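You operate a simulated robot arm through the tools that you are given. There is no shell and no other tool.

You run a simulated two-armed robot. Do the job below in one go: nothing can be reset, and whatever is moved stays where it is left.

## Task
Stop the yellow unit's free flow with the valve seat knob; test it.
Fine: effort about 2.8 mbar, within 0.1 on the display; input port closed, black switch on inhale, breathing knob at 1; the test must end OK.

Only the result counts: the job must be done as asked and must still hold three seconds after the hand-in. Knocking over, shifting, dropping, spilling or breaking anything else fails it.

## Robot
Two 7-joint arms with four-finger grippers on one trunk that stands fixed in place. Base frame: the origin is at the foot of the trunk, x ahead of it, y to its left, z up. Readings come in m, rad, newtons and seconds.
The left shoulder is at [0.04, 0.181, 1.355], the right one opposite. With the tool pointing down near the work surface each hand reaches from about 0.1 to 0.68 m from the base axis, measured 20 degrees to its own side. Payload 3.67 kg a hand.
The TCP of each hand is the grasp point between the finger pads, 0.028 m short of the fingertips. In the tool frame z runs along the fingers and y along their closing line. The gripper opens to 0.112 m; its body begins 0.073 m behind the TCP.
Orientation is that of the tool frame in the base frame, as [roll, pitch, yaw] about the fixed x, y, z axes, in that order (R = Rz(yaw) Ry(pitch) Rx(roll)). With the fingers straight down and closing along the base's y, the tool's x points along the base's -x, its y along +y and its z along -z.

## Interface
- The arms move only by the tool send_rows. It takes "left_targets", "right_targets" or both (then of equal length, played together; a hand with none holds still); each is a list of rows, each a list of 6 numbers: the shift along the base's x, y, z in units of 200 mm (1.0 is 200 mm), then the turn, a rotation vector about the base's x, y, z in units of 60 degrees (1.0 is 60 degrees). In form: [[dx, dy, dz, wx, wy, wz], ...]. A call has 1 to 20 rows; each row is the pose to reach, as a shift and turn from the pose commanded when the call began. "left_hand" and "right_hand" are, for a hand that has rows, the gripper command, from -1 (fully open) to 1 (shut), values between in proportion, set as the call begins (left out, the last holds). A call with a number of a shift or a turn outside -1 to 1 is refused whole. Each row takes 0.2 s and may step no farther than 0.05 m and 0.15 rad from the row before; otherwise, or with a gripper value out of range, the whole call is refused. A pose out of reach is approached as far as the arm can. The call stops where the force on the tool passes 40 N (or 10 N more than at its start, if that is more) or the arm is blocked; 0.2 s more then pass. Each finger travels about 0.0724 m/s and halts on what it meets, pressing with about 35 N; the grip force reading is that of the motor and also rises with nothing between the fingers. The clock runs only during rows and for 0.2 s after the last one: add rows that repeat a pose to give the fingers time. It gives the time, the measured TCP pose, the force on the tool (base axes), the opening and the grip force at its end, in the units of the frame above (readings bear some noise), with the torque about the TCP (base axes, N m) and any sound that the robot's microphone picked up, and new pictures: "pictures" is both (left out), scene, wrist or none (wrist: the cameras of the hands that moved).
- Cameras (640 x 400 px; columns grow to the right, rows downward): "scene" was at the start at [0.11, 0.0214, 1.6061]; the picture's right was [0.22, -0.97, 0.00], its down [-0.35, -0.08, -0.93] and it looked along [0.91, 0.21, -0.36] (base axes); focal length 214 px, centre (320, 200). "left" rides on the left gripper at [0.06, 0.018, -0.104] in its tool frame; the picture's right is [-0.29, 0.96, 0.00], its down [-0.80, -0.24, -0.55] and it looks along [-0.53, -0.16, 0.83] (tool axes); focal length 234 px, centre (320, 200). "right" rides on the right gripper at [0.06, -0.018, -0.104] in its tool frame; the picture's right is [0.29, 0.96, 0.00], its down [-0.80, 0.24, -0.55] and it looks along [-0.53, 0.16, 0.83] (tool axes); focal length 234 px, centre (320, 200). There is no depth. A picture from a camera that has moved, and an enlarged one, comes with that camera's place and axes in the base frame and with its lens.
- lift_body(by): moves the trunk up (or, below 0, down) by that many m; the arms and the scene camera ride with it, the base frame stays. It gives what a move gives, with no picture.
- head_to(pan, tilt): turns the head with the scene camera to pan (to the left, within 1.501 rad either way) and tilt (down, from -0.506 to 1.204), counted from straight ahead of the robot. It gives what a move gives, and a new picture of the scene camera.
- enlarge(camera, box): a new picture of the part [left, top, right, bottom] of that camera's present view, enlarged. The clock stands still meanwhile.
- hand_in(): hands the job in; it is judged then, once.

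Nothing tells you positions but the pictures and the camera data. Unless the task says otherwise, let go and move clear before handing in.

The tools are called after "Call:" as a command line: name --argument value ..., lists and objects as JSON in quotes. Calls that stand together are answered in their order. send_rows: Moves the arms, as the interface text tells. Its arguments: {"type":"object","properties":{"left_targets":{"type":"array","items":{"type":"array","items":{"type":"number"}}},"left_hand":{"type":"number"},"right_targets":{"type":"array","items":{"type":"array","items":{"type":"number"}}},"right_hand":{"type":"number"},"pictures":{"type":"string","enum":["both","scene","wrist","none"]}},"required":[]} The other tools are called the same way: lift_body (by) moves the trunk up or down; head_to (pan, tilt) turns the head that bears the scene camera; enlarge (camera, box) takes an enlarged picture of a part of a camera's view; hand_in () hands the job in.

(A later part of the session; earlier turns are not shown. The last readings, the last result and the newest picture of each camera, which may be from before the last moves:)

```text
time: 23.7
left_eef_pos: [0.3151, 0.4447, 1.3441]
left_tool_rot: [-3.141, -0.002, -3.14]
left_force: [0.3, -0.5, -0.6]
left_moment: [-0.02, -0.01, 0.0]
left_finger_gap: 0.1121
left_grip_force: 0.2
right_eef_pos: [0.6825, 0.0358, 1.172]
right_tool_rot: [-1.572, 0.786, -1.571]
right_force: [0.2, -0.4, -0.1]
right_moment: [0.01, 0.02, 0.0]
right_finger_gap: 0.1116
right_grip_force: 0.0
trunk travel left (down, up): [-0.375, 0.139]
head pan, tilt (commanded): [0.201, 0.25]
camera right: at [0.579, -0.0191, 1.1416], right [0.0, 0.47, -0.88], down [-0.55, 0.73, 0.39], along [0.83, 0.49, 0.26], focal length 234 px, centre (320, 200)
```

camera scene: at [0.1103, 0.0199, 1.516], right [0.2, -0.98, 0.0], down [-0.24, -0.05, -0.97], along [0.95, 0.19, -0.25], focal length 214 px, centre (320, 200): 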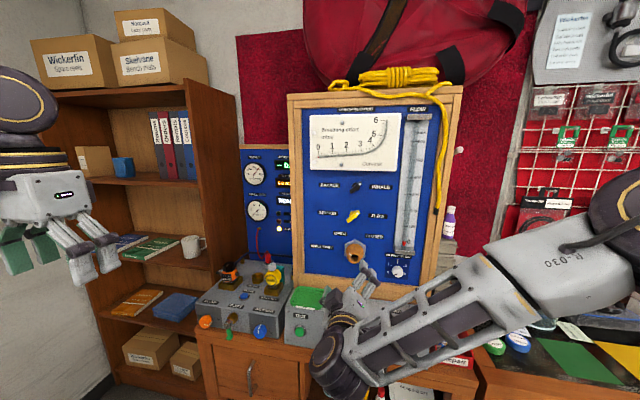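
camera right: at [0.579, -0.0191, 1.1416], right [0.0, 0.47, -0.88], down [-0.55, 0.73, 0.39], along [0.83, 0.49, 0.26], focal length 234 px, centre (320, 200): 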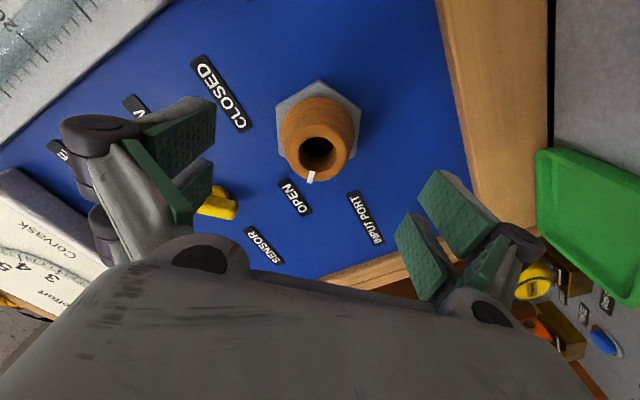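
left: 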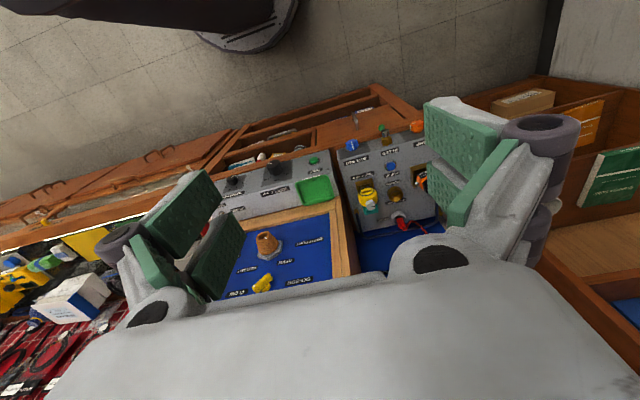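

The port sits midway between the fingertips. I go in the rest of the way and close on it.

Call:
send_rows --right_targets '[[0.07, -0.01, -0.006, 0, 0, 0], [0.14, -0.015, -0.01, 0, 0, 0], [0.21, -0.015, -0.01, 0, 0, 0]]' --pictures "wrist"

Call:
send_rows --right_targets '[[0, 0, 0, 0, 0, 0], [0, 0, 0, 0, 0, 0], [0, 0, 0, 0, 0, 0], [0, 0, 0, 0, 0, 0]]' --right_hand 1 --pictures "both"

```text
time: 24.5
left_eef_pos: [0.314, 0.4435, 1.3437]
left_tool_rot: [3.141, -0.001, 3.141]
left_force: [-0.9, -0.3, 0.1]
left_moment: [-0.01, 0.01, 0.03]
left_finger_gap: 0.112
left_grip_force: 0.1
right_eef_pos: [0.7241, 0.0322, 1.17]
right_tool_rot: [-1.574, 0.783, -1.572]
right_force: [-0.3, 0.9, -0.4]
right_moment: [0.01, -0.03, -0.01]
right_finger_gap: 0.112
right_grip_force: 0.1
trunk travel left (down, up): [-0.375, 0.139]
head pan, tilt (commanded): [0.201, 0.25]
camera right: at [0.6195, -0.0221, 1.1401], right [0.0, 0.47, -0.88], down [-0.55, 0.73, 0.39], along [0.83, 0.49, 0.26], focal length 234 px, centre (320, 200)
```

right: 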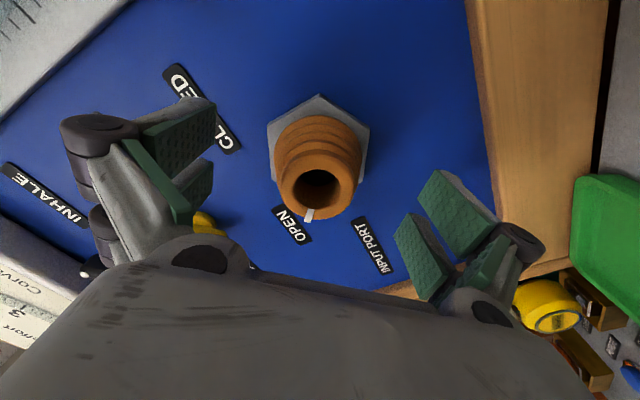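

```text
time: 25.5
left_eef_pos: [0.3146, 0.4441, 1.3449]
left_tool_rot: [3.141, 0.001, -3.14]
left_force: [-0.6, -0.4, 0.1]
left_moment: [0.0, -0.01, 0.01]
left_finger_gap: 0.1119
left_grip_force: 0.1
right_eef_pos: [0.7229, 0.0319, 1.17]
right_tool_rot: [-1.57, 0.785, -1.571]
right_force: [-0.4, 1.0, -0.3]
right_moment: [0.02, -0.07, -0.04]
right_finger_gap: 0.0505
right_grip_force: 44.7
trunk travel left (down, up): [-0.375, 0.139]
head pan, tilt (commanded): [0.201, 0.25]
camera scene: at [0.111, 0.0195, 1.5159], right [0.2, -0.98, 0.0], down [-0.24, -0.05, -0.97], along [0.95, 0.19, -0.25], focal length 214 px, centre (320, 200)
camera right: at [0.6194, -0.0223, 1.1403], right [0.0, 0.47, -0.88], down [-0.55, 0.73, 0.39], along [0.83, 0.49, 0.26], focal length 234 px, centre (320, 200)
```

scene: 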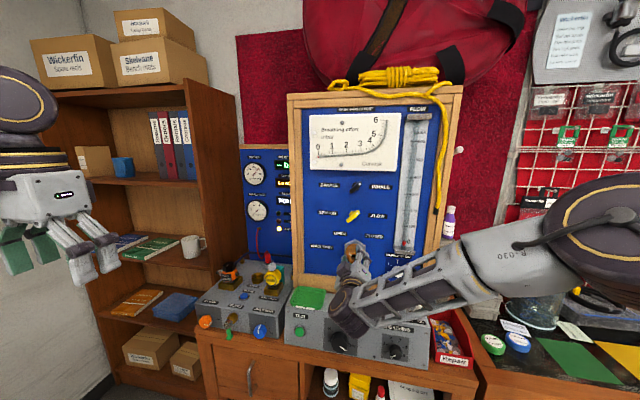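
right: 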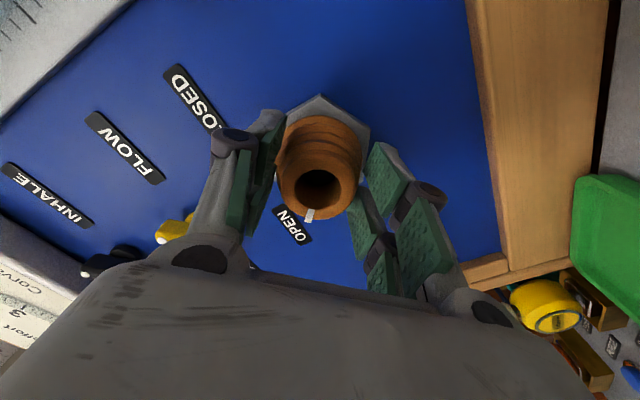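

The grip is centred, with a 50 mm gap and almost no side force. I turn clockwise.

Call:
send_rows --right_targets '[[0, 0, 0, 0.13, 0, 0], [0, 0, 0, 0.26, 0, 0], [0, 0, 0, 0.39, 0, 0], [0, 0, 0, 0.52, 0, 0], [0, 0, 0, 0.65, 0, 0], [0, 0, 0, 0.78, 0, 0], [0, 0, 0, 0.9, 0, 0], [0, 0, 0, 1.0, 0, 0]]' --pictures "wrist"

```text
time: 27.3
left_eef_pos: [0.3149, 0.4451, 1.3421]
left_tool_rot: [-3.141, 0.0, -3.14]
left_force: [0.2, -0.5, -0.3]
left_moment: [-0.02, -0.02, 0.0]
left_finger_gap: 0.1119
left_grip_force: 0.1
right_eef_pos: [0.723, 0.0354, 1.1695]
right_tool_rot: [1.58, 1.309, 1.583]
right_force: [-5.4, 11.2, -10.6]
right_moment: [-0.02, 0.04, 0.61]
right_finger_gap: 0.0504
right_grip_force: 45.2
trunk travel left (down, up): [-0.375, 0.139]
head pan, tilt (commanded): [0.201, 0.25]
camera right: at [0.6193, 0.0343, 1.1066], right [0.0, 1.0, -0.03], down [-0.55, 0.02, 0.83], along [0.83, 0.02, 0.55], focal length 234 px, centre (320, 200)
```

right: 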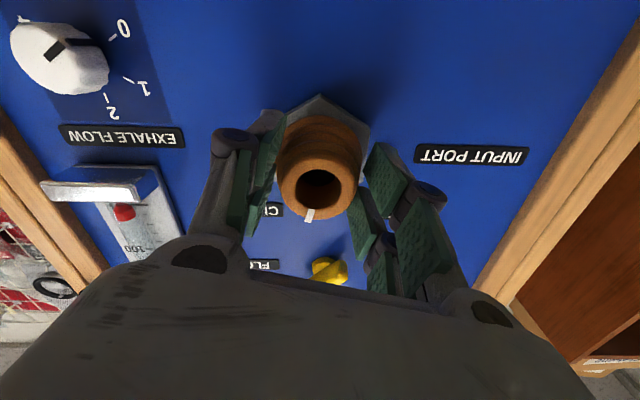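

The port turns with the fingers. I finish the last 30° with a tiny shift to relieve the side force.

Call:
send_rows --right_targets '[[0, 0.01, -0.005, 0.1, 0, 0], [0, 0.015, -0.01, 0.2, 0, 0], [0, 0.015, -0.01, 0.3, 0, 0], [0, 0.015, -0.01, 0.38, 0, 0], [0, 0.015, -0.01, 0.44, 0, 0], [0, 0.015, -0.01, 0.5, 0, 0]]' --pictures "wrist"

```text
time: 28.7
left_eef_pos: [0.3138, 0.4459, 1.3432]
left_tool_rot: [-3.141, 0.001, -3.14]
left_force: [-1.1, -0.5, 0.9]
left_moment: [0.0, -0.02, 0.0]
left_finger_gap: 0.1121
left_grip_force: 0.1
right_eef_pos: [0.7232, 0.0379, 1.1704]
right_tool_rot: [1.568, 0.786, 1.569]
right_force: [-3.8, 13.6, 3.5]
right_moment: [-0.03, 0.35, -0.26]
right_finger_gap: 0.0505
right_grip_force: 45.3
trunk travel left (down, up): [-0.375, 0.139]
head pan, tilt (commanded): [0.201, 0.25]
camera right: at [0.6195, 0.0679, 1.1144], right [0.0, 0.88, 0.47], down [-0.56, -0.39, 0.73], along [0.83, -0.26, 0.49], focal length 234 px, centre (320, 200)
```

right: 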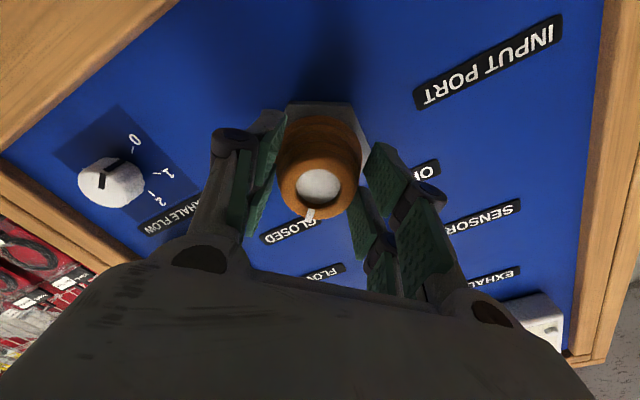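

A white disc now fills the port's bore, so it is closed. I release, back straight out and check.

Call:
send_rows --right_targets '[[0, 0, 0, 0, 0, 0], [0, 0, 0, 0, 0, 0], [0, 0, 0, 0, 0, 0], [0, 0, 0, 0, 0, 0], [-0.15, 0, 0, 0, 0, 0], [-0.35, 0, 0, 0, 0, 0], [-0.55, 0, 0, 0, 0, 0], [-0.75, 0, 0, 0, 0, 0]]' --right_hand -0.9 --pictures "wrist"

Call:
enlarge --camera "scene" --box '[290, 160, 450, 260]'

```text
time: 30.5
left_eef_pos: [0.3126, 0.4435, 1.3451]
left_tool_rot: [3.141, 0.003, 3.141]
left_force: [-0.1, -0.3, 0.2]
left_moment: [-0.03, -0.05, -0.02]
left_finger_gap: 0.1121
left_grip_force: 0.1
right_eef_pos: [0.5706, 0.0345, 1.1687]
right_tool_rot: [1.57, 0.786, 1.569]
right_force: [-0.5, 0.2, 0.8]
right_moment: [-0.01, 0.03, -0.03]
right_finger_gap: 0.1066
right_grip_force: 0.0
trunk travel left (down, up): [-0.375, 0.139]
head pan, tilt (commanded): [0.201, 0.25]
camera right: at [0.4673, 0.0652, 1.1138], right [0.0, 0.88, 0.47], down [-0.56, -0.39, 0.73], along [0.83, -0.26, 0.49], focal length 234 px, centre (320, 200)
```

right: 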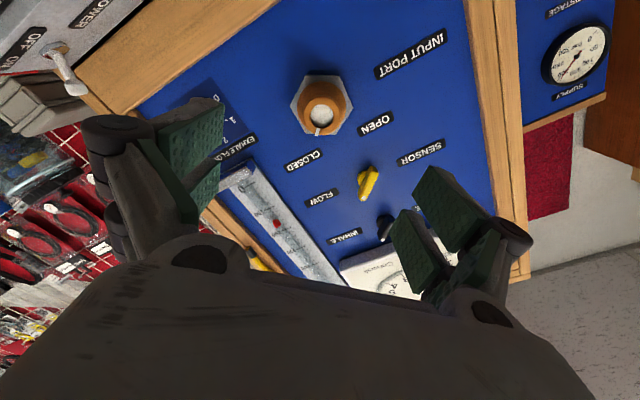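

```text
4.00 times, centred on (370, 210) of scene
camera zoom: at [0.1095, 0.0197, 1.516], right [0.2, -0.98, 0.0], down [-0.24, -0.05, -0.97], along [0.95, 0.19, -0.25], focal length 858 px, centre (120, 160)
```

zoom: 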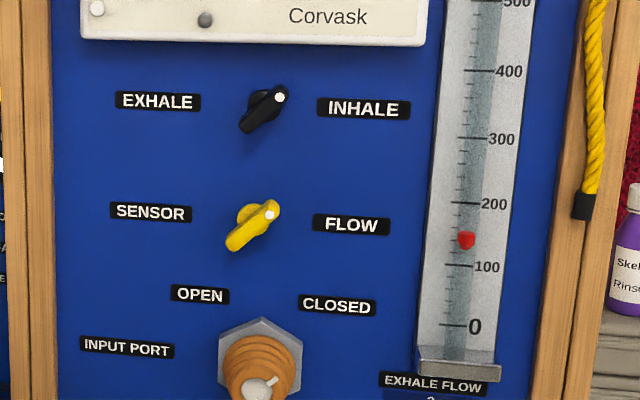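

Port CLOSED and switch INHALE are both confirmed, and the flow tube now shows the free flow at about 130 L/min. Next is the breathing knob: I bring the right hand back and down in front of it.

Call:
send_rows --right_targets '[[-0.1, -0.07, -0.1, -0.12, 0, 0], [-0.2, -0.14, -0.25, -0.24, 0, 0], [-0.3, -0.21, -0.4, -0.36, 0, 0], [-0.35, -0.28, -0.55, -0.48, 0, 0], [-0.35, -0.35, -0.7, -0.6, 0, 0]]' --right_hand -0.2 --pictures "none"

Call:
send_rows --right_targets '[[0, -0.07, -0.11, -0.12, 0, 0], [0, -0.14, -0.22, -0.24, 0, 0], [0, -0.21, -0.33, -0.36, 0, 0], [0, -0.28, -0.44, -0.48, 0, 0], [0, -0.325, -0.53, -0.567, 0, 0]]' --pictures "both"

```text
time: 31.7
left_eef_pos: [0.3141, 0.4453, 1.3431]
left_tool_rot: [-3.141, 0.0, -3.141]
left_force: [0.7, 1.2, 0.3]
left_moment: [0.0, 0.03, 0.01]
left_finger_gap: 0.112
left_grip_force: 0.1
right_eef_pos: [0.5028, -0.0345, 1.0282]
right_tool_rot: [1.57, 1.417, 1.569]
right_force: [0.2, -0.5, -1.4]
right_moment: [-0.03, 0.01, 0.0]
right_finger_gap: 0.0673
right_grip_force: 0.0
trunk travel left (down, up): [-0.375, 0.139]
head pan, tilt (commanded): [0.201, 0.25]
```

```text
time: 32.9
left_eef_pos: [0.3151, 0.4444, 1.3447]
left_tool_rot: [-3.141, 0.0, -3.141]
left_force: [-1.0, 1.0, -0.4]
left_moment: [-0.02, -0.01, 0.01]
left_finger_gap: 0.1122
left_grip_force: 0.1
right_eef_pos: [0.4869, -0.0251, 0.9718]
right_tool_rot: [-1.599, 1.132, -1.615]
right_force: [-0.4, 0.7, -0.5]
right_moment: [0.03, 0.0, 0.01]
right_finger_gap: 0.0673
right_grip_force: 0.0
right hand out of reach, approached as far as the arm can: row 1, 2, 3, 4, 5
trunk travel left (down, up): [-0.375, 0.139]
head pan, tilt (commanded): [0.201, 0.25]
camera scene: at [0.1108, 0.02, 1.5159], right [0.2, -0.98, 0.0], down [-0.24, -0.05, -0.97], along [0.95, 0.19, -0.25], focal length 214 px, centre (320, 200)
camera right: at [0.3821, -0.0649, 0.9267], right [0.01, 0.74, -0.67], down [-0.54, 0.57, 0.63], along [0.84, 0.35, 0.4], focal length 234 px, centre (320, 200)
```

scene: 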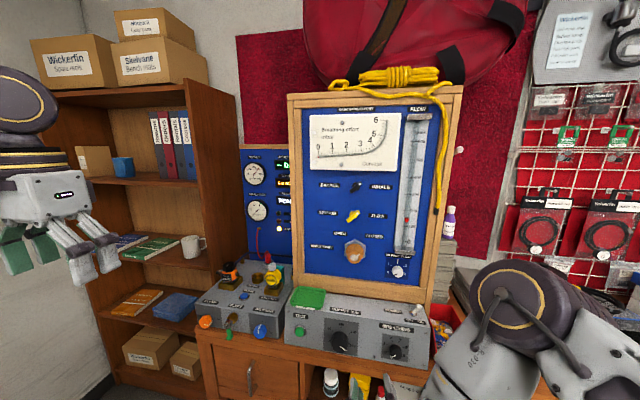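
right: 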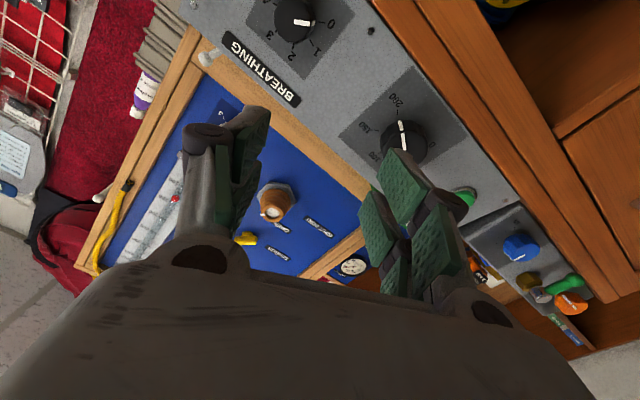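

That pose is out of reach with the trunk this high. I'll bring the hand back up and then lower the trunk instead.

Call:
send_rows --right_targets '[[0, 0.0, 0.2, 0.1, 0, 0], [0, 0.0, 0.4, 0.2, 0, 0], [0, 0.0, 0.6, 0.3, 0, 0], [0, 0.0, 0.8, 0.4, 0, 0], [0, 0.0, 1.0, 0.5, 0, 0]]' --pictures "none"

```text
time: 34.1
left_eef_pos: [0.314, 0.4429, 1.3439]
left_tool_rot: [-3.141, 0.002, -3.141]
left_force: [0.3, -0.2, -0.3]
left_moment: [0.02, -0.04, 0.04]
left_finger_gap: 0.1119
left_grip_force: 0.1
right_eef_pos: [0.4861, -0.0286, 1.1724]
right_tool_rot: [1.578, 1.483, 1.58]
right_force: [-0.2, 0.0, -0.3]
right_moment: [-0.01, 0.0, -0.02]
right_finger_gap: 0.0669
right_grip_force: 0.0
trunk travel left (down, up): [-0.375, 0.139]
head pan, tilt (commanded): [0.201, 0.25]
```

The hand is back up and in a good posture. I line it up at y≈−0.10 with the roll at −25°, then lower the trunk.

Call:
send_rows --right_targets '[[0, -0.09, 0, -0.12, 0, 0], [0, -0.18, 0, -0.24, 0, 0], [0, -0.27, 0, -0.36, 0, 0], [0, -0.36, 0, -0.5, 0, 0]]' --pictures "none"

Call:
lift_body --by -0.25

Call:
enlarge --camera "right" --box '[0, 0, 640, 400]'

Call:
enlarge --camera "scene" --box '[0, 0, 640, 400]'

```text
time: 35.1
left_eef_pos: [0.3154, 0.4444, 1.3446]
left_tool_rot: [3.141, 0.0, -3.139]
left_force: [0.0, -0.2, -0.3]
left_moment: [0.0, -0.01, 0.01]
left_finger_gap: 0.1117
left_grip_force: 0.0
right_eef_pos: [0.4971, -0.0943, 1.1674]
right_tool_rot: [-1.572, 1.133, -1.572]
right_force: [0.4, -0.2, 0.5]
right_moment: [-0.03, 0.0, 0.04]
right_finger_gap: 0.0672
right_grip_force: 0.0
right hand out of reach, approached as far as the arm can: row 4
trunk travel left (down, up): [-0.375, 0.139]
head pan, tilt (commanded): [0.201, 0.25]
```

```text
time: 37.7
left_eef_pos: [0.3162, 0.4431, 1.0938]
left_tool_rot: [-3.141, 0.0, 3.141]
left_force: [1.1, -0.2, -0.3]
left_moment: [0.01, 0.0, -0.01]
left_finger_gap: 0.1119
left_grip_force: 0.2
right_eef_pos: [0.4969, -0.0932, 0.9198]
right_tool_rot: [-1.571, 1.134, -1.57]
right_force: [0.8, 0.2, -0.4]
right_moment: [-0.02, 0.0, 0.01]
right_finger_gap: 0.0672
right_grip_force: 0.0
trunk travel left (down, up): [-0.125, 0.389]
head pan, tilt (commanded): [0.201, 0.25]
```

```text
1.00 times, centred on (320, 200) of right (not enlarged: the box is as wide or as high as the picture)
camera zoom: at [0.3924, -0.134, 0.872], right [0.0, 0.75, -0.67], down [-0.55, 0.55, 0.62], along [0.83, 0.37, 0.41], focal length 234 px, centre (320, 200)
```

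zoom: 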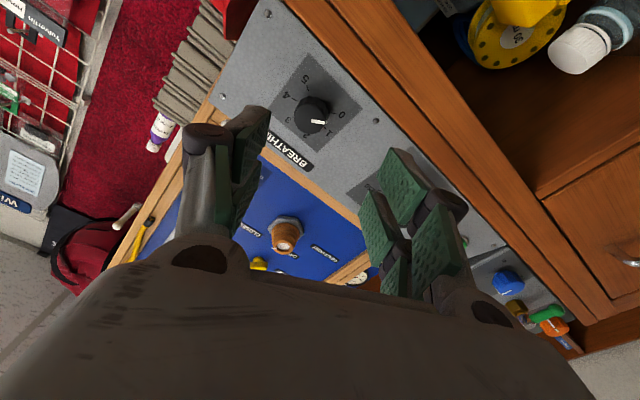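

```text
1.00 times, centred on (320, 200) of scene (not enlarged: the box is as wide or as high as the picture)
camera zoom: at [0.1107, 0.0194, 1.2665], right [0.2, -0.98, 0.0], down [-0.24, -0.05, -0.97], along [0.95, 0.19, -0.25], focal length 214 px, centre (320, 200)
```

zoom: 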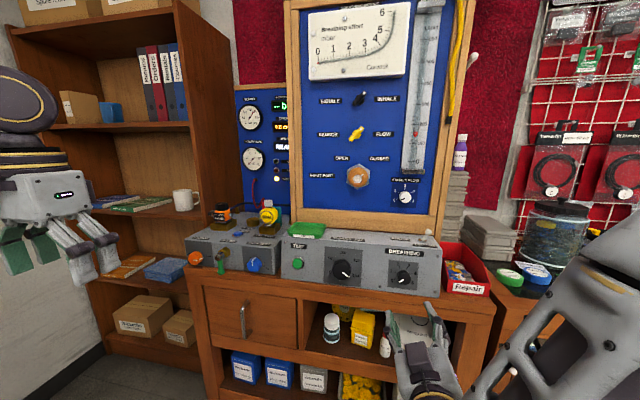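

The knob's cap is dead ahead near (0.643, −0.098, 0.921). I move in partway and check alignment.

Call:
send_rows --right_targets '[[0.15, -0.01, 0.0, 0, 0, 0], [0.3, -0.02, 0.0, 0, 0, 0], [0.45, -0.022, 0.003, 0, 0, 0]]' --pictures "wrist"

Call:
enlarge --camera "scene" --box '[370, 230, 450, 300]'

```text
time: 38.5
left_eef_pos: [0.3164, 0.4444, 1.094]
left_tool_rot: [-3.14, 0.0, -3.14]
left_force: [0.5, 0.0, 0.4]
left_moment: [0.02, 0.0, -0.01]
left_finger_gap: 0.1116
left_grip_force: 0.0
right_eef_pos: [0.5877, -0.0971, 0.918]
right_tool_rot: [-1.581, 1.135, -1.588]
right_force: [-0.3, -1.0, 0.3]
right_moment: [0.0, -0.01, -0.01]
right_finger_gap: 0.0671
right_grip_force: 0.2
trunk travel left (down, up): [-0.125, 0.389]
head pan, tilt (commanded): [0.201, 0.25]
camera right: at [0.4826, -0.137, 0.8729], right [0.0, 0.75, -0.67], down [-0.55, 0.56, 0.62], along [0.84, 0.36, 0.41], focal length 234 px, centre (320, 200)
```

right: 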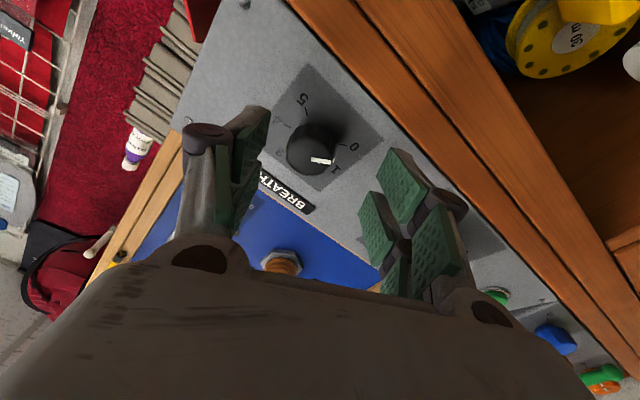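

```text
5.71 times, centred on (410, 265) of scene
camera zoom: at [0.1116, 0.0192, 1.2664], right [0.2, -0.98, 0.0], down [-0.24, -0.05, -0.97], along [0.95, 0.19, -0.25], focal length 1226 px, centre (-194, -171)
```

zoom: 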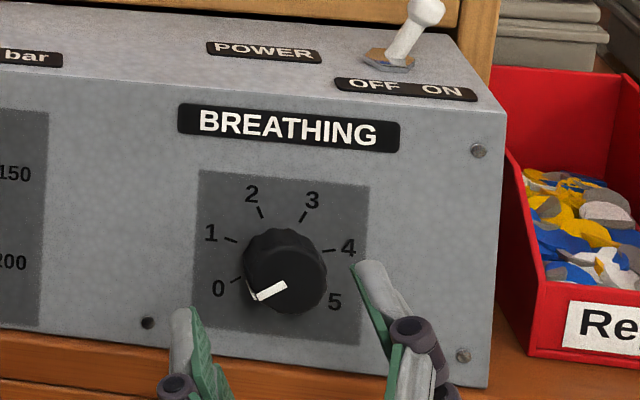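

The knob centre is confirmed at (0.643, −0.0995, 0.923). I go in around it and close.

Call:
send_rows --right_targets '[[0.07, -0.012, 0.025, 0, 0, 0], [0.14, -0.012, 0.025, 0, 0, 0], [0.22, -0.012, 0.025, 0, 0, 0]]' --pictures "wrist"

Call:
send_rows --right_targets '[[0, 0, 0, 0, 0, 0], [0, 0, 0, 0, 0, 0], [0, 0, 0, 0, 0, 0], [0, 0, 0, 0, 0, 0]]' --right_hand 1 --pictures "both"

Call:
enlarge --camera "scene" --box '[370, 230, 450, 300]'

```text
time: 39.3
left_eef_pos: [0.3146, 0.4433, 1.0947]
left_tool_rot: [-3.14, 0.0, 3.141]
left_force: [0.4, -0.2, -0.5]
left_moment: [0.03, 0.03, -0.01]
left_finger_gap: 0.1119
left_grip_force: 0.1
right_eef_pos: [0.6281, -0.0911, 0.9283]
right_tool_rot: [-1.581, 1.135, -1.589]
right_force: [0.9, 0.5, 0.8]
right_moment: [0.02, -0.02, 0.02]
right_finger_gap: 0.067
right_grip_force: 0.0
right hand out of reach, approached as far as the arm can: row 1, 2, 3
trunk travel left (down, up): [-0.125, 0.389]
head pan, tilt (commanded): [0.201, 0.25]
camera right: at [0.5247, -0.1311, 0.8822], right [0.0, 0.75, -0.67], down [-0.55, 0.56, 0.62], along [0.84, 0.36, 0.41], focal length 234 px, centre (320, 200)
```

right: 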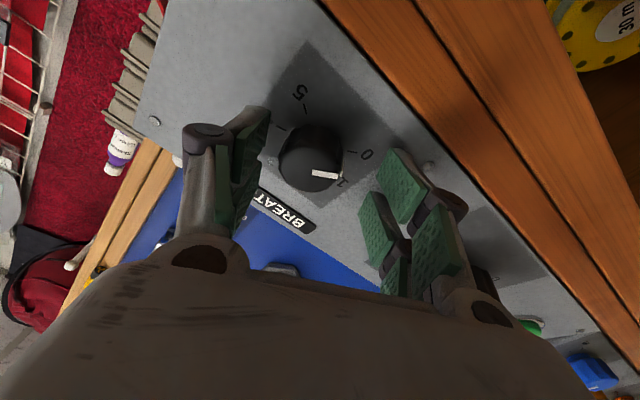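

```text
time: 40.2
left_eef_pos: [0.3099, 0.4445, 1.0962]
left_tool_rot: [3.14, 0.003, -3.135]
left_force: [0.4, 1.0, -0.4]
left_moment: [0.02, 0.02, 0.01]
left_finger_gap: 0.112
left_grip_force: 0.0
right_eef_pos: [0.6281, -0.0966, 0.932]
right_tool_rot: [-1.562, 1.137, -1.585]
right_force: [-18.6, -28.1, 6.4]
right_moment: [-0.03, -0.18, 0.05]
right_finger_gap: 0.0365
right_grip_force: 44.6
trunk travel left (down, up): [-0.125, 0.389]
head pan, tilt (commanded): [0.201, 0.25]
stopped in row 4 (right hand): the force on the tool passed its limit at 41 N (the readings are from after the stop); the commanded pose is now the measured one
camera scene: at [0.1072, 0.017, 1.2667], right [0.2, -0.98, 0.0], down [-0.24, -0.05, -0.97], along [0.95, 0.19, -0.24], focal length 214 px, centre (320, 200)
camera right: at [0.5238, -0.1352, 0.8842], right [0.02, 0.75, -0.66], down [-0.54, 0.57, 0.62], along [0.84, 0.35, 0.42], focal length 234 px, centre (320, 200)
```

scene: 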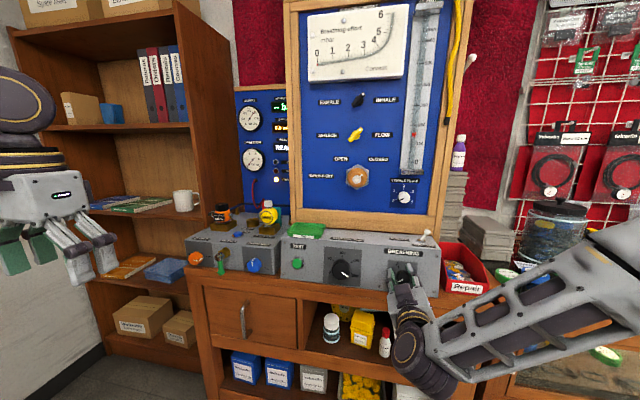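
right: 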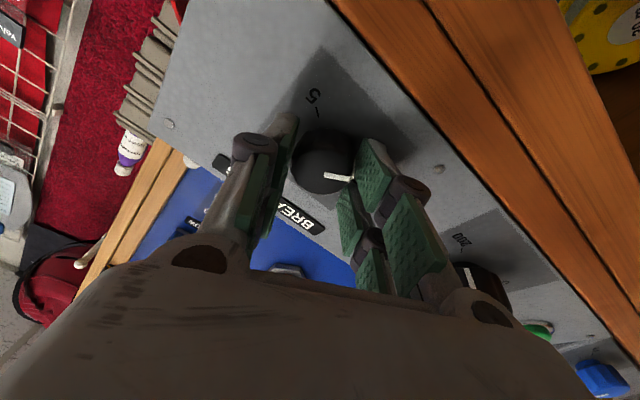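

```text
5.71 times, centred on (410, 265) of scene
camera zoom: at [0.1072, 0.017, 1.2667], right [0.2, -0.98, 0.0], down [-0.24, -0.05, -0.97], along [0.95, 0.19, -0.24], focal length 1226 px, centre (-194, -171)
```

zoom: 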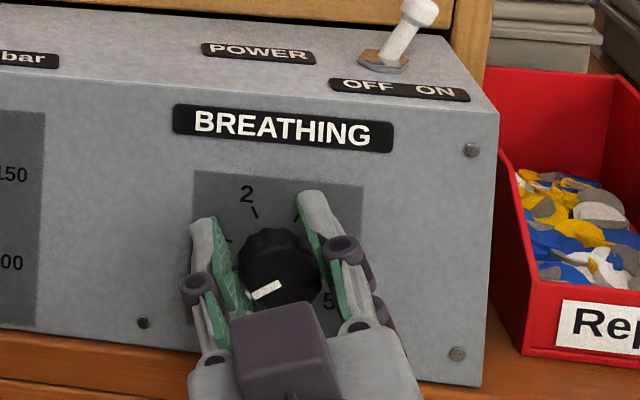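

The wrist ran out of range at this roll, so the grip is off-centre. I release, back off, roll to 0° where there's room, and take a fresh grip.

Call:
send_rows --right_targets '[[0, 0, 0, 0, 0, 0], [0, 0, 0, 0, 0, 0], [0, 0, 0, 0, 0, 0], [-0.1, 0, 0, 0, 0, 0], [-0.25, 0, 0, 0, 0, 0]]' --right_hand -0.2 --pictures "none"

Call:
send_rows --right_targets '[[0, -0.01, -0.02, 0.12, 0, 0], [0, -0.015, -0.04, 0.24, 0, 0], [0, -0.02, -0.045, 0.36, 0, 0], [0, -0.02, -0.045, 0.45, 0, 0]]' --pictures "wrist"

Call:
enlarge --camera "scene" --box '[370, 230, 450, 300]'

```text
time: 41.4
left_eef_pos: [0.3121, 0.4458, 1.0935]
left_tool_rot: [3.141, 0.001, -3.138]
left_force: [0.7, -0.2, -0.5]
left_moment: [-0.02, 0.0, -0.01]
left_finger_gap: 0.1123
left_grip_force: 0.0
right_eef_pos: [0.5779, -0.0914, 0.931]
right_tool_rot: [-1.568, 1.134, -1.583]
right_force: [0.6, -0.4, 0.0]
right_moment: [-0.01, 0.02, -0.04]
right_finger_gap: 0.067
right_grip_force: 0.1
trunk travel left (down, up): [-0.125, 0.389]
head pan, tilt (commanded): [0.201, 0.25]
```

```text
time: 42.4
left_eef_pos: [0.3126, 0.4449, 1.0953]
left_tool_rot: [3.141, 0.001, -3.137]
left_force: [-0.2, 0.8, -0.3]
left_moment: [-0.01, 0.01, -0.02]
left_finger_gap: 0.1121
left_grip_force: 0.1
right_eef_pos: [0.5797, -0.0956, 0.921]
right_tool_rot: [1.729, 1.535, 1.715]
right_force: [-0.1, -0.1, 0.1]
right_moment: [0.0, 0.0, 0.04]
right_finger_gap: 0.0672
right_grip_force: 0.1
trunk travel left (down, up): [-0.125, 0.389]
head pan, tilt (commanded): [0.201, 0.25]
camera right: at [0.4759, -0.1098, 0.861], right [0.01, 0.97, -0.25], down [-0.55, 0.22, 0.81], along [0.84, 0.13, 0.53], focal length 234 px, centre (320, 200)
```

right: 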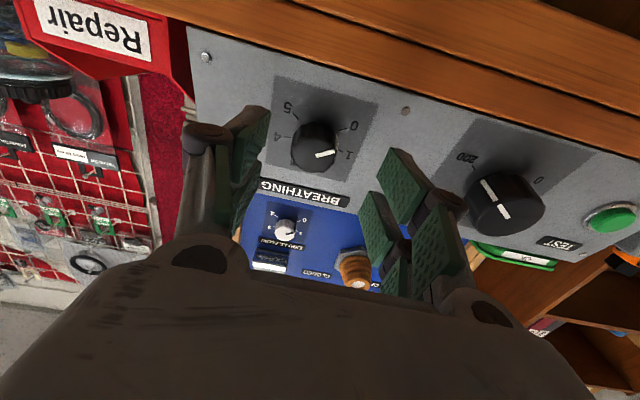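

```text
5.71 times, centred on (410, 265) of scene
camera zoom: at [0.1108, 0.0195, 1.2664], right [0.2, -0.98, 0.0], down [-0.24, -0.05, -0.97], along [0.95, 0.19, -0.25], focal length 1226 px, centre (-194, -171)
```

zoom: 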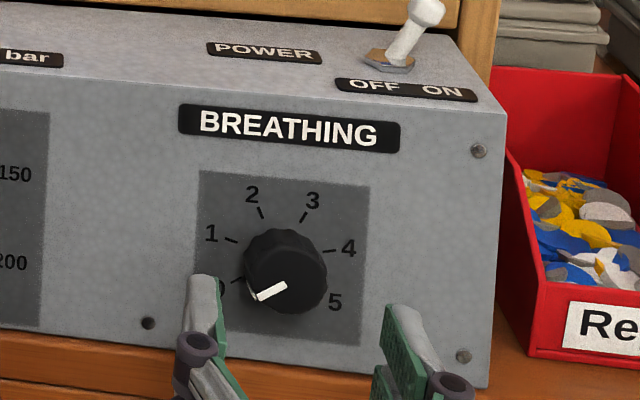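

The knob is still at 0 and well lined up with the roll near zero. I move in.

Call:
send_rows --right_targets '[[0.08, -0.017, 0.0075, 0, 0, 0], [0.16, -0.017, 0.0075, 0, 0, 0], [0.25, -0.017, 0.0075, 0, 0, 0]]' --pictures "wrist"

```text
time: 43.2
left_eef_pos: [0.3129, 0.4451, 1.0943]
left_tool_rot: [-3.141, 0.0, -3.137]
left_force: [0.1, -0.5, -0.3]
left_moment: [0.04, 0.01, 0.02]
left_finger_gap: 0.1117
left_grip_force: 0.0
right_eef_pos: [0.6298, -0.0952, 0.9247]
right_tool_rot: [1.854, 1.533, 1.836]
right_force: [-0.2, -0.9, 0.3]
right_moment: [0.01, -0.02, -0.01]
right_finger_gap: 0.0669
right_grip_force: 0.1
right hand out of reach, approached as far as the arm can: row 3
trunk travel left (down, up): [-0.125, 0.389]
head pan, tilt (commanded): [0.201, 0.25]
camera right: at [0.5246, -0.1084, 0.8649], right [0.01, 0.97, -0.25], down [-0.54, 0.22, 0.81], along [0.84, 0.13, 0.53], focal length 234 px, centre (320, 200)
```

right: 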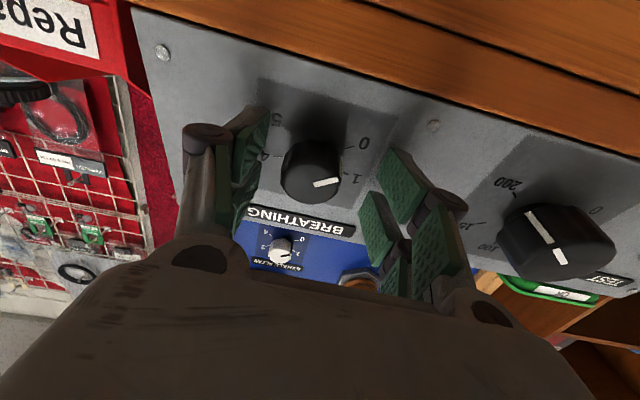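

The arm stops about 4 mm short in y, at a wrist limit. I'll back out slightly and yaw the tool a few degrees inward to win that margin.

Call:
send_rows --right_targets '[[-0.12, 0, 0, 0, 0, 0.05], [-0.12, -0.01, -0.005, 0, 0, 0.12], [-0.06, -0.022, -0.01, 0, 0, 0.12], [0.0, -0.022, -0.01, 0, 0, 0.12]]' --pictures "wrist"

```text
time: 44.2
left_eef_pos: [0.3126, 0.4462, 1.0947]
left_tool_rot: [-3.141, 0.0, -3.138]
left_force: [-0.3, 0.3, 0.2]
left_moment: [-0.02, -0.01, -0.01]
left_finger_gap: 0.1121
left_grip_force: 0.1
right_eef_pos: [0.6065, -0.0574, 0.9454]
right_tool_rot: [1.908, 1.533, 2.008]
right_force: [-0.6, -0.3, 0.5]
right_moment: [-0.03, 0.01, -0.03]
right_finger_gap: 0.0674
right_grip_force: 0.1
right hand out of reach, approached as far as the arm can: row 1, 2, 3, 4
trunk travel left (down, up): [-0.125, 0.389]
head pan, tilt (commanded): [0.201, 0.25]
camera right: at [0.5051, -0.0826, 0.8859], right [-0.1, 0.96, -0.25], down [-0.56, 0.16, 0.81], along [0.82, 0.23, 0.53], focal length 234 px, centre (320, 200)
```

right: 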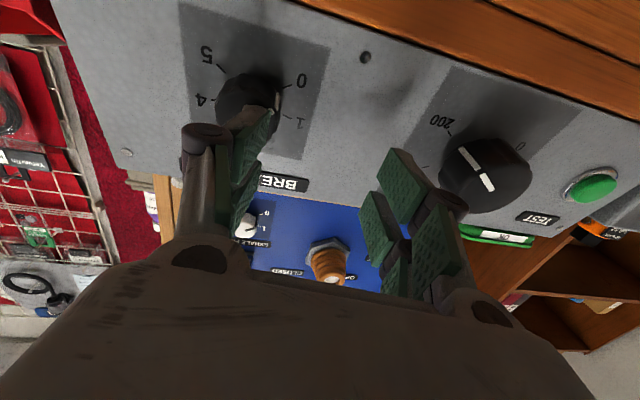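

Yawing inward made it worse, so I go back out. The limit seems to ease when the hand is higher relative to the shoulder, so I'll raise the hand and lower the trunk further.

Call:
send_rows --right_targets '[[-0.15, 0, 0.05, 0, 0, 0], [-0.3, 0, 0.1, 0, 0, -0.04], [-0.45, 0, 0.25, 0, 0, -0.08], [-0.53, 0, 0.4, 0, 0, -0.12], [-0.53, 0, 0.5, 0, 0, -0.12]]' --pictures "none"

Call:
lift_body --by -0.12

Call:
send_rows --right_targets '[[0, -0.05, 0, 0, 0, 0], [0, -0.1, 0, 0, 0, 0], [0, -0.15, 0, 0, 0, 0], [0, -0.2, 0, 0, 0, 0]]' --pictures "both"

```text
time: 45.4
left_eef_pos: [0.3137, 0.4454, 1.0942]
left_tool_rot: [3.141, 0.0, -3.138]
left_force: [-0.2, -0.2, 0.3]
left_moment: [0.03, -0.01, -0.04]
left_finger_gap: 0.112
left_grip_force: 0.1
right_eef_pos: [0.5024, -0.0583, 1.0448]
right_tool_rot: [1.74, 1.535, 1.727]
right_force: [-0.3, -0.3, -0.5]
right_moment: [-0.01, 0.0, -0.01]
right_finger_gap: 0.0673
right_grip_force: 0.0
trunk travel left (down, up): [-0.125, 0.389]
head pan, tilt (commanded): [0.201, 0.25]
```

```text
time: 46.9
left_eef_pos: [0.3124, 0.4445, 0.9765]
left_tool_rot: [3.141, 0.0, -3.138]
left_force: [1.3, -0.3, 0.1]
left_moment: [-0.01, -0.03, -0.02]
left_finger_gap: 0.112
left_grip_force: 0.2
right_eef_pos: [0.5033, -0.0571, 0.9254]
right_tool_rot: [1.732, 1.536, 1.718]
right_force: [-0.2, 0.2, 0.5]
right_moment: [0.0, -0.03, -0.01]
right_finger_gap: 0.067
right_grip_force: 0.0
trunk travel left (down, up): [-0.005, 0.509]
head pan, tilt (commanded): [0.201, 0.25]
```

```text
time: 47.9
left_eef_pos: [0.3138, 0.4455, 0.9762]
left_tool_rot: [-3.141, 0.0, -3.138]
left_force: [-0.1, 0.1, 0.5]
left_moment: [0.01, 0.02, 0.0]
left_finger_gap: 0.1122
left_grip_force: 0.2
right_eef_pos: [0.5077, -0.0945, 0.9253]
right_tool_rot: [1.757, 1.535, 1.74]
right_force: [-0.2, 0.5, -0.3]
right_moment: [-0.01, 0.0, 0.02]
right_finger_gap: 0.0673
right_grip_force: 0.0
right hand out of reach, approached as far as the arm can: row 4
trunk travel left (down, up): [-0.005, 0.509]
head pan, tilt (commanded): [0.201, 0.25]
camera scene: at [0.1107, 0.0193, 1.1472], right [0.2, -0.98, 0.0], down [-0.24, -0.05, -0.97], along [0.95, 0.19, -0.25], focal length 214 px, centre (320, 200)
camera right: at [0.4023, -0.1085, 0.8657], right [0.01, 0.97, -0.25], down [-0.55, 0.22, 0.81], along [0.84, 0.13, 0.53], focal length 234 px, centre (320, 200)
```

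scene: 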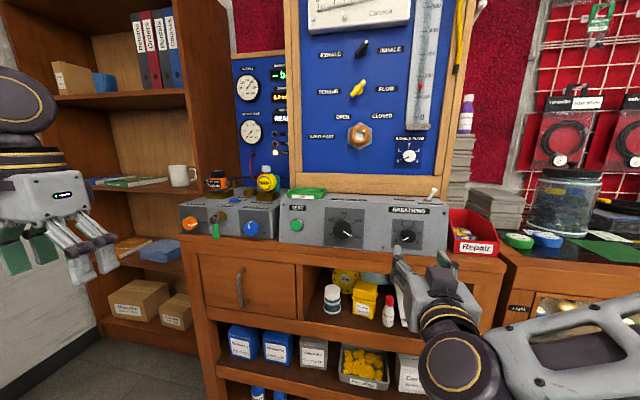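
right: 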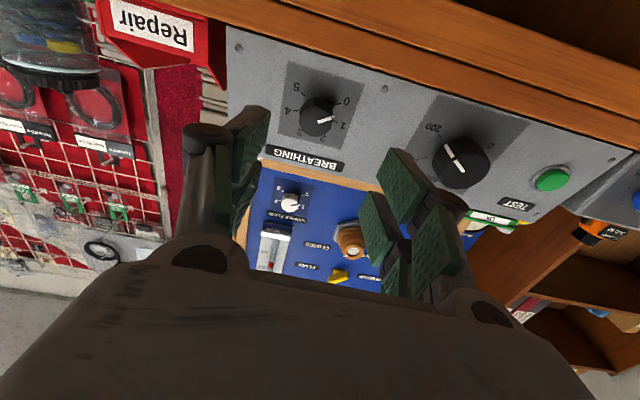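

The y-limit remains near −0.095 for a straight hand, and yaw the other way (outward) should ease it. I'll try −7° of yaw at a safe stand-off and rehearse the roll there.

Call:
send_rows --right_targets '[[0.05, -0.0, 0, 0, 0, -0.06], [0.1, -0.02, -0.01, 0, 0, -0.12], [0.2, -0.025, -0.015, 0, 0, -0.12]]' --pictures "none"

Call:
send_rows --right_targets '[[0, 0, 0, 0.14, 0, 0], [0, 0, 0, 0.28, 0, 0], [0, 0, 0, 0.42, 0, 0], [0, 0, 0, 0.56, 0, 0], [0, 0, 0, 0.7, 0, 0], [0, 0, 0, 0.84, 0, 0]]' --pictures "wrist"

```text
time: 48.7
left_eef_pos: [0.3138, 0.444, 0.9756]
left_tool_rot: [-3.141, 0.0, -3.139]
left_force: [-0.1, 0.3, 0.0]
left_moment: [-0.01, 0.01, 0.02]
left_finger_gap: 0.112
left_grip_force: 0.1
right_eef_pos: [0.547, -0.0993, 0.9222]
right_tool_rot: [1.744, 1.537, 1.603]
right_force: [0.0, -0.1, 0.4]
right_moment: [0.0, 0.01, 0.03]
right_finger_gap: 0.067
right_grip_force: 0.0
trunk travel left (down, up): [-0.005, 0.509]
head pan, tilt (commanded): [0.201, 0.25]
```

```text
time: 50.1
left_eef_pos: [0.3144, 0.4453, 0.9756]
left_tool_rot: [3.14, 0.0, -3.137]
left_force: [-0.4, -0.2, 0.2]
left_moment: [0.02, 0.01, 0.02]
left_finger_gap: 0.1118
left_grip_force: 0.1
right_eef_pos: [0.5466, -0.1, 0.9224]
right_tool_rot: [1.71, 0.651, 1.572]
right_force: [-0.5, 0.8, 0.0]
right_moment: [0.0, -0.04, -0.04]
right_finger_gap: 0.0672
right_grip_force: 0.1
trunk travel left (down, up): [-0.005, 0.509]
head pan, tilt (commanded): [0.201, 0.25]
camera right: at [0.4413, -0.0543, 0.8834], right [0.13, 0.81, 0.58], down [-0.52, -0.44, 0.73], along [0.85, -0.4, 0.36], focal length 234 px, centre (320, 200)
```

right: 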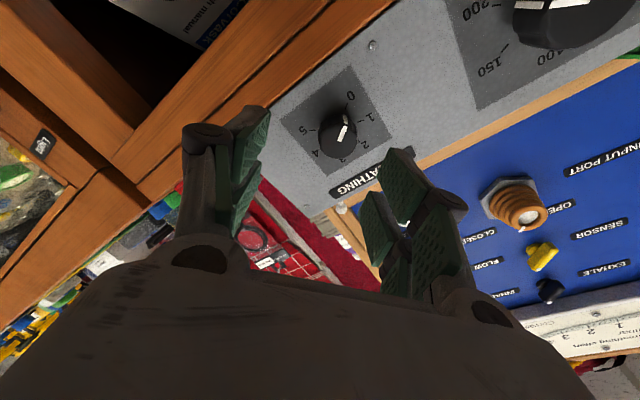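

With −7° of yaw the whole roll range is reachable. I roll back to the start angle, ease the yaw to about −4°, and approach the knob.

Call:
send_rows --right_targets '[[0, 0, 0, -0.14, 0, 0], [0, 0, 0, -0.28, 0, 0], [0, 0, 0, -0.42, 0, 0], [0, 0, 0, -0.56, 0, 0], [0, 0, 0, -0.7, 0, 0], [0, 0, 0, -0.84, 0, 0]]' --pictures "none"

Call:
send_rows --right_targets '[[0, 0, 0, 0, 0, 0.05], [0.15, 0, 0.0, 0, 0, 0.06], [0.3, 0, 0.0, 0, 0, 0.06], [0.42, 0, 0.0, 0, 0, 0.06]]' --pictures "wrist"

```text
time: 51.5
left_eef_pos: [0.3137, 0.4455, 0.9748]
left_tool_rot: [-3.142, 0.0, -3.136]
left_force: [0.3, -0.2, 0.6]
left_moment: [-0.03, -0.02, -0.02]
left_finger_gap: 0.112
left_grip_force: 0.1
right_eef_pos: [0.5448, -0.0996, 0.923]
right_tool_rot: [1.734, 1.538, 1.597]
right_force: [-0.4, -0.3, 0.3]
right_moment: [0.03, 0.0, 0.0]
right_finger_gap: 0.0672
right_grip_force: 0.0
trunk travel left (down, up): [-0.005, 0.509]
head pan, tilt (commanded): [0.201, 0.25]
```

```text
time: 52.5
left_eef_pos: [0.3133, 0.4453, 0.9752]
left_tool_rot: [3.141, 0.0, -3.138]
left_force: [-0.4, 0.2, 0.1]
left_moment: [-0.02, 0.0, -0.01]
left_finger_gap: 0.1121
left_grip_force: 0.2
right_eef_pos: [0.6303, -0.0999, 0.9231]
right_tool_rot: [1.739, 1.536, 1.663]
right_force: [1.2, 0.2, 0.0]
right_moment: [-0.06, 0.01, -0.01]
right_finger_gap: 0.067
right_grip_force: 0.0
trunk travel left (down, up): [-0.005, 0.509]
head pan, tilt (commanded): [0.201, 0.25]
camera right: at [0.5264, -0.107, 0.8631], right [0.07, 0.96, -0.25], down [-0.53, 0.25, 0.81], along [0.84, 0.08, 0.53], focal length 234 px, centre (320, 200)
```

right: 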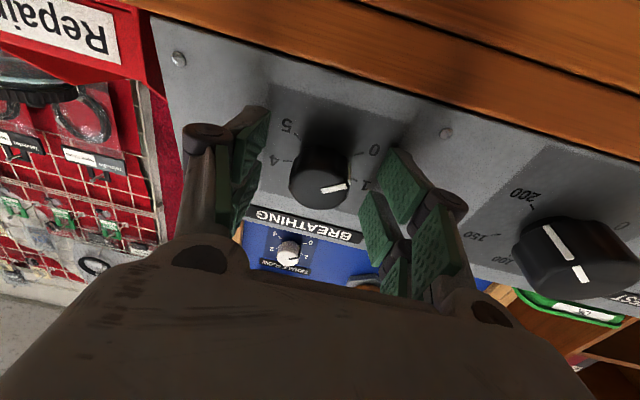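

The fingers straddle the knob and are centred. I close on it.

Call:
send_rows --right_targets '[[0, 0, 0, 0, 0, 0], [0, 0, 0, 0, 0, 0], [0, 0, 0, 0, 0, 0]]' --right_hand 1 --pictures "wrist"

Call:
enlarge --camera "scene" --box '[370, 190, 450, 260]'

```text
time: 53.3
left_eef_pos: [0.3137, 0.4458, 0.9762]
left_tool_rot: [-3.141, 0.001, -3.138]
left_force: [0.1, 0.2, -0.3]
left_moment: [-0.03, 0.02, -0.01]
left_finger_gap: 0.1121
left_grip_force: 0.1
right_eef_pos: [0.6298, -0.0977, 0.9224]
right_tool_rot: [1.723, 1.536, 1.648]
right_force: [0.6, 3.8, 2.1]
right_moment: [0.13, -0.19, 0.95]
right_finger_gap: 0.0351
right_grip_force: 45.3
trunk travel left (down, up): [-0.005, 0.509]
head pan, tilt (commanded): [0.201, 0.25]
camera right: at [0.5259, -0.1062, 0.8634], right [0.07, 0.96, -0.25], down [-0.53, 0.25, 0.81], along [0.84, 0.08, 0.53], focal length 234 px, centre (320, 200)
```

right: 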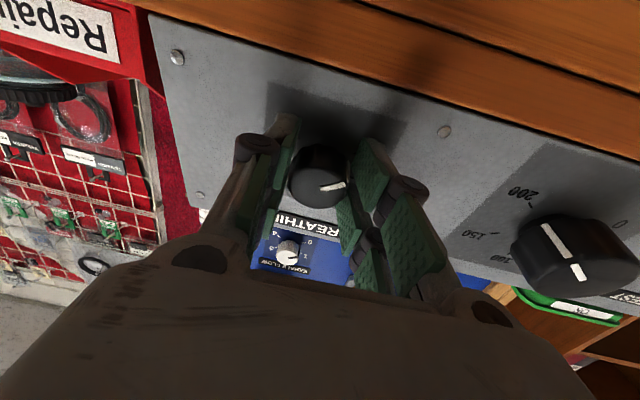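

```text
5.71 times, centred on (410, 225) of scene
camera zoom: at [0.1107, 0.0198, 1.1472], right [0.2, -0.98, 0.0], down [-0.24, -0.05, -0.97], along [0.95, 0.19, -0.25], focal length 1226 px, centre (-194, 57)
```

zoom: 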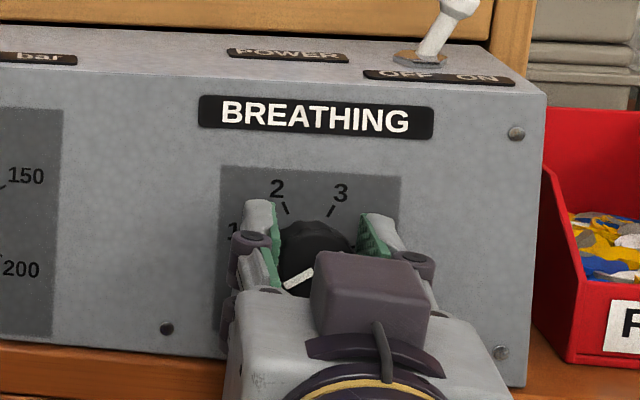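

The grip is good with small forces. I turn clockwise 50°, from 0 to 1.

Call:
send_rows --right_targets '[[0, 0, 0, 0.14, 0, 0], [0, 0, 0, 0.28, 0, 0], [0, 0, 0, 0.42, 0, 0], [0, 0, 0, 0.56, 0, 0], [0, 0, 0, 0.7, 0, 0], [0, 0, 0, 0.833, 0, 0]]' --pictures "wrist"

Call:
enlarge --camera "scene" --box '[370, 190, 450, 260]'

Call:
enlarge --camera "right" --box '[240, 80, 400, 240]'

```text
time: 54.7
left_eef_pos: [0.3126, 0.4477, 0.9736]
left_tool_rot: [-3.14, 0.0, -3.139]
left_force: [0.5, 0.3, 0.1]
left_moment: [0.0, 0.0, -0.02]
left_finger_gap: 0.1118
left_grip_force: 0.0
right_eef_pos: [0.6293, -0.0976, 0.9259]
right_tool_rot: [1.645, 0.66, 1.573]
right_force: [16.2, 16.7, 22.4]
right_moment: [-0.32, -0.24, -0.82]
right_finger_gap: 0.036
right_grip_force: 45.4
trunk travel left (down, up): [-0.005, 0.509]
head pan, tilt (commanded): [0.201, 0.25]
camera right: at [0.5257, -0.0561, 0.8801], right [0.07, 0.81, 0.58], down [-0.53, -0.46, 0.71], along [0.84, -0.36, 0.4], focal length 234 px, centre (320, 200)
```

right: 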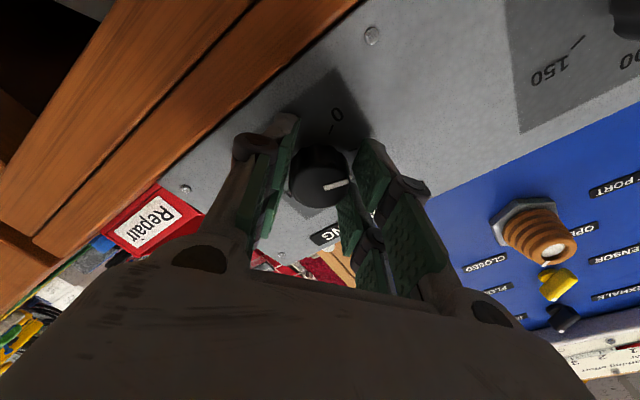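

```text
5.71 times, centred on (410, 225) of scene
camera zoom: at [0.1108, 0.0216, 1.1473], right [0.2, -0.98, 0.0], down [-0.24, -0.05, -0.97], along [0.95, 0.19, -0.25], focal length 1226 px, centre (-194, 57)
```

zoom: 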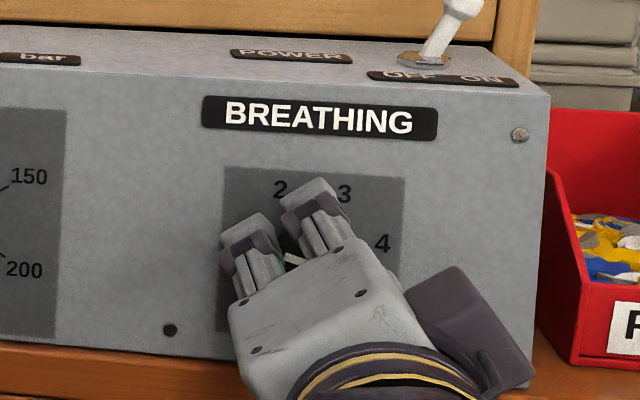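

```text
2.50 times, centred on (320, 160) of right
camera zoom: at [0.5257, -0.0561, 0.8801], right [0.07, 0.81, 0.58], down [-0.53, -0.46, 0.71], along [0.84, -0.36, 0.4], focal length 585 px, centre (320, 300)
```

zoom: 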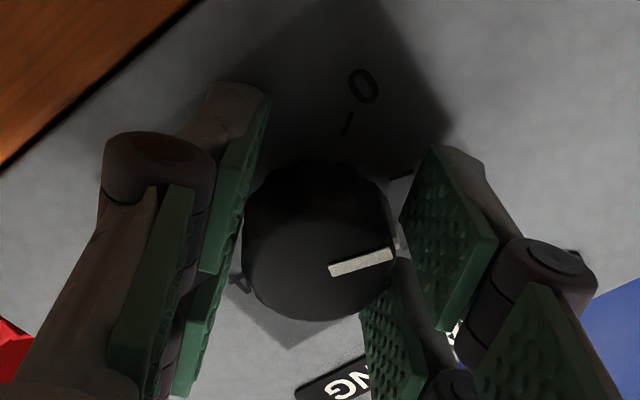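

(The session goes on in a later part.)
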